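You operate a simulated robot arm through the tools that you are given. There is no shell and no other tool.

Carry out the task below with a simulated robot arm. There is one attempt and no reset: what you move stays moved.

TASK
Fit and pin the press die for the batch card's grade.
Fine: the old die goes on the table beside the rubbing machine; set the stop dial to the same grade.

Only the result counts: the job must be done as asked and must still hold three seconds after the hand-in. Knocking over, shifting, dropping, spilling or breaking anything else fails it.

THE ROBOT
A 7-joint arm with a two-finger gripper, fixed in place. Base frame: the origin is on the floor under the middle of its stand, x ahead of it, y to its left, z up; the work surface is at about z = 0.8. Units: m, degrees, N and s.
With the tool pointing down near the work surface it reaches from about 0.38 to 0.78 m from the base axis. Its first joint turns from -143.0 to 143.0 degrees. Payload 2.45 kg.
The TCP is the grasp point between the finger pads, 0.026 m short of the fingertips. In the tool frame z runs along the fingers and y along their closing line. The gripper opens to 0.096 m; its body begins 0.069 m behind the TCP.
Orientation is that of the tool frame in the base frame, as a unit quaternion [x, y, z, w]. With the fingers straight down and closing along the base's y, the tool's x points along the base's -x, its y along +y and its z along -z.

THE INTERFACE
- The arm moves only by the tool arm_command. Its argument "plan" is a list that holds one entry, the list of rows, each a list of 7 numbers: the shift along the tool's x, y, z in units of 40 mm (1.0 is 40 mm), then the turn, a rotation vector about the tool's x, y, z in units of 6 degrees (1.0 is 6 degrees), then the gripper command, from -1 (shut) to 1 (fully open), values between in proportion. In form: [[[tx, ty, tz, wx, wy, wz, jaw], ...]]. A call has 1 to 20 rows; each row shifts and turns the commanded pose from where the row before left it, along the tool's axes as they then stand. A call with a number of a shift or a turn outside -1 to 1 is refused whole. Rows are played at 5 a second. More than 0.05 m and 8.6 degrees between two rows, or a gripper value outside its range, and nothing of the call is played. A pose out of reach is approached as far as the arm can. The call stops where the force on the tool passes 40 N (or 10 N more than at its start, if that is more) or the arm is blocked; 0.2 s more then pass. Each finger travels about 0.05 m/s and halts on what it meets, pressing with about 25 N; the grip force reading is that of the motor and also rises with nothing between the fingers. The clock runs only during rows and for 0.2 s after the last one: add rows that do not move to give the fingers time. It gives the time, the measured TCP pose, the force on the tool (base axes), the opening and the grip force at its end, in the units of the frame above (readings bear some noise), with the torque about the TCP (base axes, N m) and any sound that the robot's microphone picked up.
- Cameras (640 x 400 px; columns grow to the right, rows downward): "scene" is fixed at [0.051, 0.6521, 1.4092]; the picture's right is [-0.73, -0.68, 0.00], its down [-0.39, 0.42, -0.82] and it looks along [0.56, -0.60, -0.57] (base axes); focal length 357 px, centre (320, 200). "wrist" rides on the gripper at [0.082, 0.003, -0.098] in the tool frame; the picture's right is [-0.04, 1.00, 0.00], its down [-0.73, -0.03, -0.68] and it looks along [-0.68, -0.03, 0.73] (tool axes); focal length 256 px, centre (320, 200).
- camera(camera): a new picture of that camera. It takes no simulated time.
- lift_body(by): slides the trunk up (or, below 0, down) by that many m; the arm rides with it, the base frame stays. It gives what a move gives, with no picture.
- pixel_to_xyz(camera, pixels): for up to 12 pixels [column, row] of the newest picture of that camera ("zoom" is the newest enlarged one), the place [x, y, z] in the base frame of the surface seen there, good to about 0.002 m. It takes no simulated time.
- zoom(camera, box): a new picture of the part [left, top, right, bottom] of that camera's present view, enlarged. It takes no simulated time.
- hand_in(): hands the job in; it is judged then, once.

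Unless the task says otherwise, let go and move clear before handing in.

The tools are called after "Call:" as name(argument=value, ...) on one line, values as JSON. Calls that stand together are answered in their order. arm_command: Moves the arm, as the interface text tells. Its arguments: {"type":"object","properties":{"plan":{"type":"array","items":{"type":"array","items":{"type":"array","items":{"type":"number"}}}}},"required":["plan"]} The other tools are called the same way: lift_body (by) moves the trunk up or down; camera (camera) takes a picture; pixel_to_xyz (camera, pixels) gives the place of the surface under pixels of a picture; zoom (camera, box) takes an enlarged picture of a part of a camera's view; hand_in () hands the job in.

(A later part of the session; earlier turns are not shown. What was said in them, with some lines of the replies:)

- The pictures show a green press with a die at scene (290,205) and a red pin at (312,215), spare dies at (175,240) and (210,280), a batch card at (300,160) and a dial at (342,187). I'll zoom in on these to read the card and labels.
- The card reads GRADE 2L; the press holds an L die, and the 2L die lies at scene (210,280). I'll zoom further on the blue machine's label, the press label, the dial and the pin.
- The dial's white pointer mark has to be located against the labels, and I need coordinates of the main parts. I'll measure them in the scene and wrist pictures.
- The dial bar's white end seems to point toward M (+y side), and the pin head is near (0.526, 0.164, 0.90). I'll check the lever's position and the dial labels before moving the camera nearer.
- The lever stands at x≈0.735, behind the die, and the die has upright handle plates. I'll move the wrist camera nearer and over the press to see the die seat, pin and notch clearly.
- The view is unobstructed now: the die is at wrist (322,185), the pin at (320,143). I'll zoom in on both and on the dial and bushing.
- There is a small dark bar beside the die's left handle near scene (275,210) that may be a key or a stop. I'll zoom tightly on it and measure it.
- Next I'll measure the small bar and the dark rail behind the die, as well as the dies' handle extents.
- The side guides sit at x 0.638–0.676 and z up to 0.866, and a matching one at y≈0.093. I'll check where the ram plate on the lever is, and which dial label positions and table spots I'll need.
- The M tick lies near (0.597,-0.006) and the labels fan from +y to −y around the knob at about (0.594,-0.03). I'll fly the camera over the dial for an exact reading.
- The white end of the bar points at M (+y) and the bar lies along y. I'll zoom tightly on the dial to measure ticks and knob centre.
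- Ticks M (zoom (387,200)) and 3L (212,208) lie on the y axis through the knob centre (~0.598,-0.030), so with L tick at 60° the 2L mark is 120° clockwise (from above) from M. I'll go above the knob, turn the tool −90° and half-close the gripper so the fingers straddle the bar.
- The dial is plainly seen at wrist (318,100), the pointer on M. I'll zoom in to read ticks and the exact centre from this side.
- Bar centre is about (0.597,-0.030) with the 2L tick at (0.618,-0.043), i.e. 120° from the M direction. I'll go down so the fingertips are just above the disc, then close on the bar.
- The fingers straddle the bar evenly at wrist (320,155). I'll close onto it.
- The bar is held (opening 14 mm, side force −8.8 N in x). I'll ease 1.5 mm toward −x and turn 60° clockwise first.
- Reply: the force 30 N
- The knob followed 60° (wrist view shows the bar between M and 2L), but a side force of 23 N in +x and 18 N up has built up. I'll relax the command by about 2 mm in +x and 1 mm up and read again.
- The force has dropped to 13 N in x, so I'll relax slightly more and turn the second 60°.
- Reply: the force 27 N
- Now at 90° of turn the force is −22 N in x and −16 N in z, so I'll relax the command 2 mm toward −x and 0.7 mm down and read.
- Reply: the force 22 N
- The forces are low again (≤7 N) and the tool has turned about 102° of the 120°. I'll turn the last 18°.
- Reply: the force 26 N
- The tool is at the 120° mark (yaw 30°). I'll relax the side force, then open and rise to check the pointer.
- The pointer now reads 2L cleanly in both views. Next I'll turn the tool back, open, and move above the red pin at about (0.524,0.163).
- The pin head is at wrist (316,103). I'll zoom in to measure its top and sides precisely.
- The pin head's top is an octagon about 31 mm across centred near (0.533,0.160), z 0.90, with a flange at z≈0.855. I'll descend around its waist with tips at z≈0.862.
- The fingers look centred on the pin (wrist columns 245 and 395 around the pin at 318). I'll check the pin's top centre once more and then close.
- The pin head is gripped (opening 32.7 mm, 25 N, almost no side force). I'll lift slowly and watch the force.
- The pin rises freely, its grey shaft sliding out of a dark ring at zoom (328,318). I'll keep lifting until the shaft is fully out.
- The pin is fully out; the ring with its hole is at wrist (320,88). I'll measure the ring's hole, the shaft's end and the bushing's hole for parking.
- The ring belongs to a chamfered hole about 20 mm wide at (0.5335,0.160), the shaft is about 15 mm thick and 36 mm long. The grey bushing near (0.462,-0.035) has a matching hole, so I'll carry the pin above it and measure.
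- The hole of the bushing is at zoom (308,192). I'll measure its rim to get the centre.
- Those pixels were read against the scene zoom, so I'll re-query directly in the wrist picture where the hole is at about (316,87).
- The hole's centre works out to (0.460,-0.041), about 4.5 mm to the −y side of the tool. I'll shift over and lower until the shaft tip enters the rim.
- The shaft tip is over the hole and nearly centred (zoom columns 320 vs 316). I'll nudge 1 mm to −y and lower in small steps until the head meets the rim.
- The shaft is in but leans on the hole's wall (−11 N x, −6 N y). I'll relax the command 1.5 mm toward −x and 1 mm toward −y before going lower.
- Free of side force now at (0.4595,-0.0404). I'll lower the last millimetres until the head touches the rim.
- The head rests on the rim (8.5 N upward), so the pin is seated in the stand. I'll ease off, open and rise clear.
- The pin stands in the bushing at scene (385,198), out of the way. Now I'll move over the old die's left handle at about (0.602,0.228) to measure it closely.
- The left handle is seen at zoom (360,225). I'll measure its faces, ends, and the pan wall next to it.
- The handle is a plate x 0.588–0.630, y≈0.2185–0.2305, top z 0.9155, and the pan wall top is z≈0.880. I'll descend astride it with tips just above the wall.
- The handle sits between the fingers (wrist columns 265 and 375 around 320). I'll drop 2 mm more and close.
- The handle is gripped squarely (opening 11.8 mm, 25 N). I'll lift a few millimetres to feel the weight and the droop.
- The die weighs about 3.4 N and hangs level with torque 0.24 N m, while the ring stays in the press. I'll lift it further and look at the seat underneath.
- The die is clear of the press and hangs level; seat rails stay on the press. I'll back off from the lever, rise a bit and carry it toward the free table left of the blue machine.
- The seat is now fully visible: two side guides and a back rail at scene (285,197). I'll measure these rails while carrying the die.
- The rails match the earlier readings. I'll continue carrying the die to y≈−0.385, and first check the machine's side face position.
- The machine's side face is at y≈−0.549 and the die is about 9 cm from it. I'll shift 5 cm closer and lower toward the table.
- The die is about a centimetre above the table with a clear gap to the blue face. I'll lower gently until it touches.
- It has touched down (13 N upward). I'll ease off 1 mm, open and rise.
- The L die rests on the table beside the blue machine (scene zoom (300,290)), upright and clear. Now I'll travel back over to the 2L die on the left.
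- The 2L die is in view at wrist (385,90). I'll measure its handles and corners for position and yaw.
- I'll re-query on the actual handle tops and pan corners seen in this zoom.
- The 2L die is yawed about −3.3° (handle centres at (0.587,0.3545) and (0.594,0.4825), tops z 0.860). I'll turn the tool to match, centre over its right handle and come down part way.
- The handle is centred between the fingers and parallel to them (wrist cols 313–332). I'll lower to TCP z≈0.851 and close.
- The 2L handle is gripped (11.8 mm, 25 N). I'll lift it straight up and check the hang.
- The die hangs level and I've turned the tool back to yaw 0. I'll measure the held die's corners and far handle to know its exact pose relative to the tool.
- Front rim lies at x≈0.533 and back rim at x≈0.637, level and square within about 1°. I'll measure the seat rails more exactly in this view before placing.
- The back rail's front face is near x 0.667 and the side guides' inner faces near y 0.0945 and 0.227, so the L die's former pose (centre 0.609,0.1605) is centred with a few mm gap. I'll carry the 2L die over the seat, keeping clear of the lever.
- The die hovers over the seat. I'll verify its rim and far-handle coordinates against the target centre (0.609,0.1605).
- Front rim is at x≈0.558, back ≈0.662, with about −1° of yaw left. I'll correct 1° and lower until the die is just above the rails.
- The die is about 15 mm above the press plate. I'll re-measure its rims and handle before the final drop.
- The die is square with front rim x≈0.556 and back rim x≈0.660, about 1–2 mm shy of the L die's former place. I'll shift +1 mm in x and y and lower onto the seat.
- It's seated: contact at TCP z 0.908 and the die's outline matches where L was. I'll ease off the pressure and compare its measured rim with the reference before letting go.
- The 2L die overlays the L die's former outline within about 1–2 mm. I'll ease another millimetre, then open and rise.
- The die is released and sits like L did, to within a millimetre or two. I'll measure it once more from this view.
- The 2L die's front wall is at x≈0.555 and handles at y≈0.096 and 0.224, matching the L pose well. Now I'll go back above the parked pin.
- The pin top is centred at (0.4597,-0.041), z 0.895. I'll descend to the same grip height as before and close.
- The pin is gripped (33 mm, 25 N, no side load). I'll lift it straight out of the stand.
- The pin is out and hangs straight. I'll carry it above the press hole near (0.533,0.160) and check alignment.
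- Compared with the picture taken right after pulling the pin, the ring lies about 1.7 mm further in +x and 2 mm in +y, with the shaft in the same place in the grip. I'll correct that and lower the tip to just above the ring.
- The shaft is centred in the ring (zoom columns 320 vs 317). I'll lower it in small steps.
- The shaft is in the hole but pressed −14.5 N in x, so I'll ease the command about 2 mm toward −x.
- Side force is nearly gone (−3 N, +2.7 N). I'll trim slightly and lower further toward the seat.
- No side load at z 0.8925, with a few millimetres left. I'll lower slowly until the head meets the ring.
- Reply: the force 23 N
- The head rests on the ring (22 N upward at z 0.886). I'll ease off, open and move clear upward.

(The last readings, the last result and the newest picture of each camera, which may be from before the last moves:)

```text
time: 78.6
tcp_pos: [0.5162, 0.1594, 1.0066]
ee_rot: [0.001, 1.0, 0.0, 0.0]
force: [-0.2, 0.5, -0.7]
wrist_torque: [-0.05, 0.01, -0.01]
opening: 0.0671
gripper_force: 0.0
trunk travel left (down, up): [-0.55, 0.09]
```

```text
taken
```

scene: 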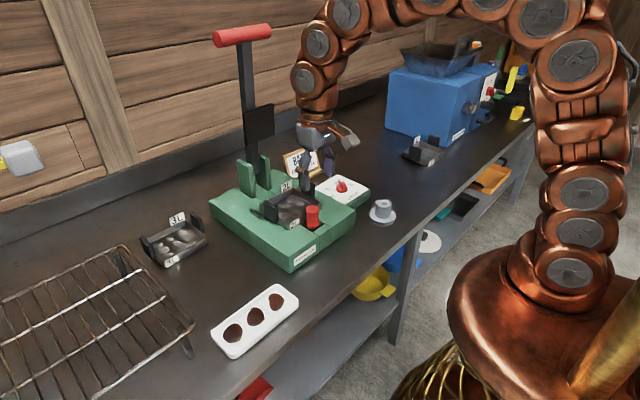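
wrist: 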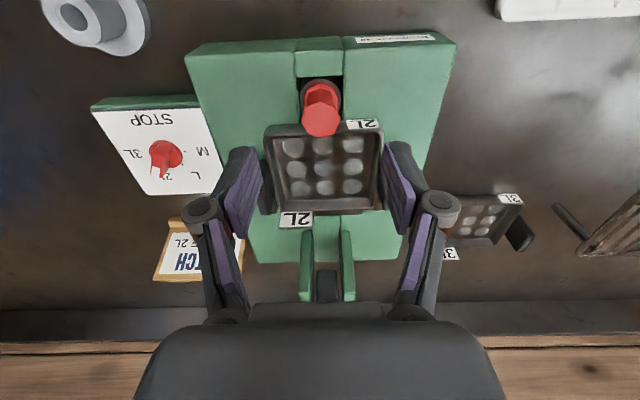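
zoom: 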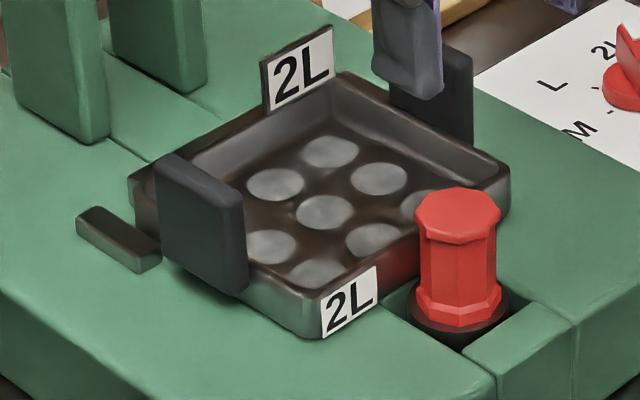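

The pin sits as it did at first (zoom (459,260)). I'll compare the stand, dial and the other objects with the starting pictures.

Call:
zoom(camera="scene", box=[310, 165, 410, 230])

Call:
zoom(camera="wrist", box=[90, 80, 240, 210])

Call:
zoom(camera="scene", box=[370, 60, 490, 190])

Call:
pixel_to_xyz(camera="wrist", pixels=[[321, 122], [305, 120], [337, 120], [321, 110], [321, 134], [270, 130], [375, 128]])

Call:
zoom(camera="scene", box=[135, 205, 215, 275])

```text
6.15 times, centred on (360, 198) of scene
```

zoom: 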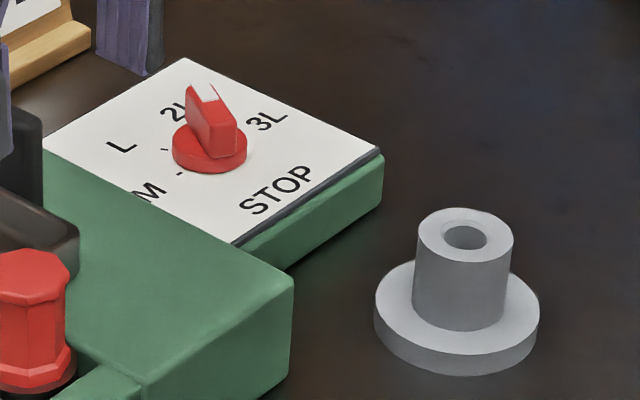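

```text
3.08 times, centred on (165, 145) of wrist
```

zoom: 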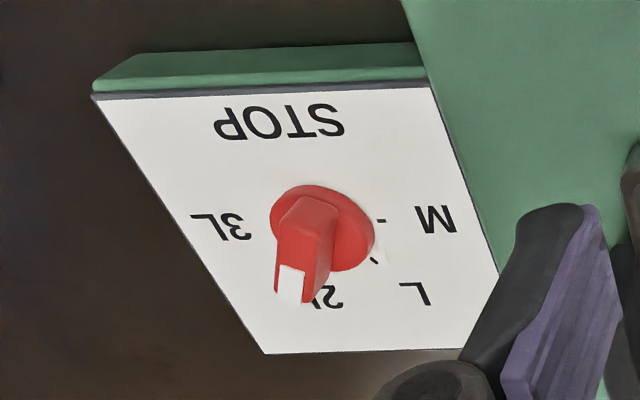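

```text
3.08 times, centred on (430, 125) of scene
```

zoom: 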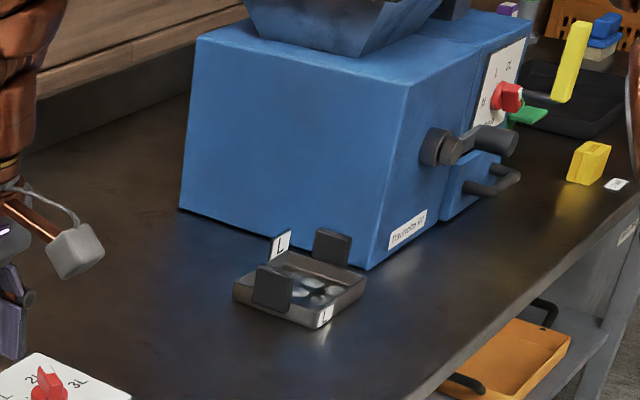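

```text
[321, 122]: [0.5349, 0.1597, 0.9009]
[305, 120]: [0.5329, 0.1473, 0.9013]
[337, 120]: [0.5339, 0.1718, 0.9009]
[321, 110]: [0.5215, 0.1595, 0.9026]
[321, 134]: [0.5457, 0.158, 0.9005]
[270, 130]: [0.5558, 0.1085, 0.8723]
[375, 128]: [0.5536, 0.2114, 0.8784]
```

```text
5.71 times, centred on (175, 240) of scene
```

zoom: 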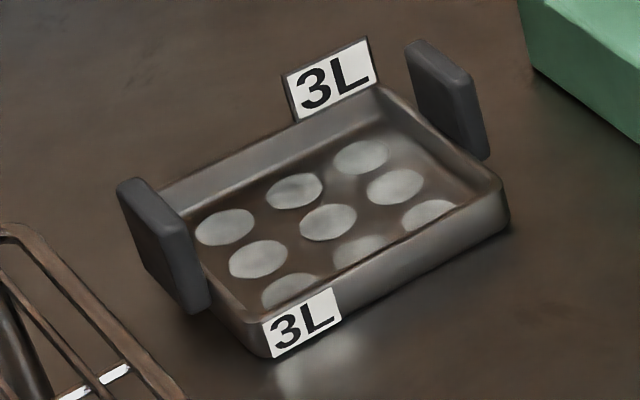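

Everything checks out: the pin top is at z 0.901 as originally, the dial reads 2L, the stand, card and 3L die are unmoved, and the L die sits beside the blue machine. I'll back the arm up and away for a clear finish.

Call:
arm_command(plan=[[[0.5, 0, -0.6, 0, 0, 0, 0.4], [0.5, 0, -0.6, 0, 0, 0, 0.4], [0.3, 0, -0.5, 0, 0, 0, 0.4], [0, 0, 0, 0, 0, 0, 0.4]]])

Call:
camera(camera="scene")

Call:
zoom(camera="scene", box=[225, 140, 405, 260])

```text
time: 79.6
tcp_pos: [0.463, 0.1614, 1.0736]
ee_rot: [0.001, 1.0, 0.001, 0.0]
force: [0.0, 0.2, 0.2]
wrist_torque: [0.01, -0.02, 0.0]
opening: 0.0672
gripper_force: 0.1
trunk travel left (down, up): [-0.55, 0.09]
```

```text
taken
```

scene: 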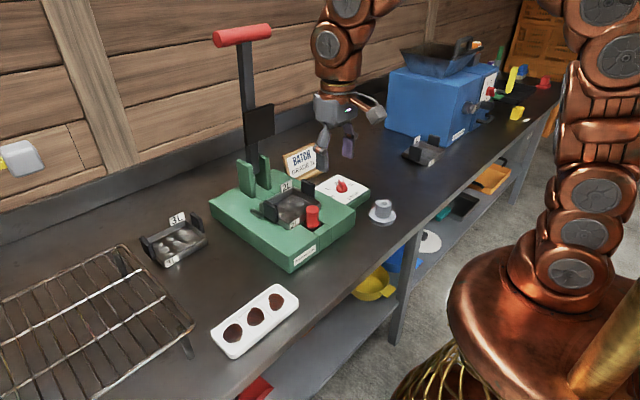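

```text
3.33 times, centred on (315, 200) of scene
```

zoom: 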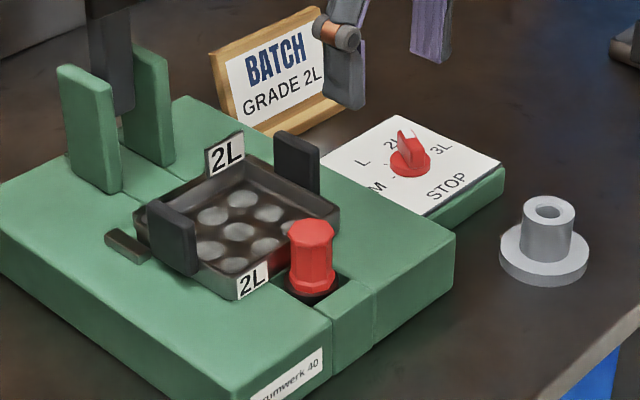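

The final picture shows the 2L die seated and pinned (scene (290,205) and (312,215)), the dial on 2L, and the L die beside the blue machine at (425,152), with the arm clear. I'm handing in the job.

Call:
hand_in()

```text
The job is handed in.
```

The job is handed in; the tool only confirmed it was received, so I don't have a pass or fail.

- **Die:** The batch card says grade 2L. The 2L die is now in the press, within about 1–2 mm of where the old L die sat.
- **Pin:** It is back in its hole, with its top at the same height as at the start (z 0.901).
- **Dial:** I turned the stop dial from M to 2L, and the pointer lines up with the 2L mark.
- **Old die:** The L die is flat on the table, about 4 cm from the left side of the blue machine. I took that as the rubbing machine because it is the only other machine in view; its label says only "Trauholm 60".

I parked the pin in the grey stand during the swap; the stand's position in the picture is unchanged. The 3L die and batch card also look unmoved. The arm was clear of everything at hand-in.
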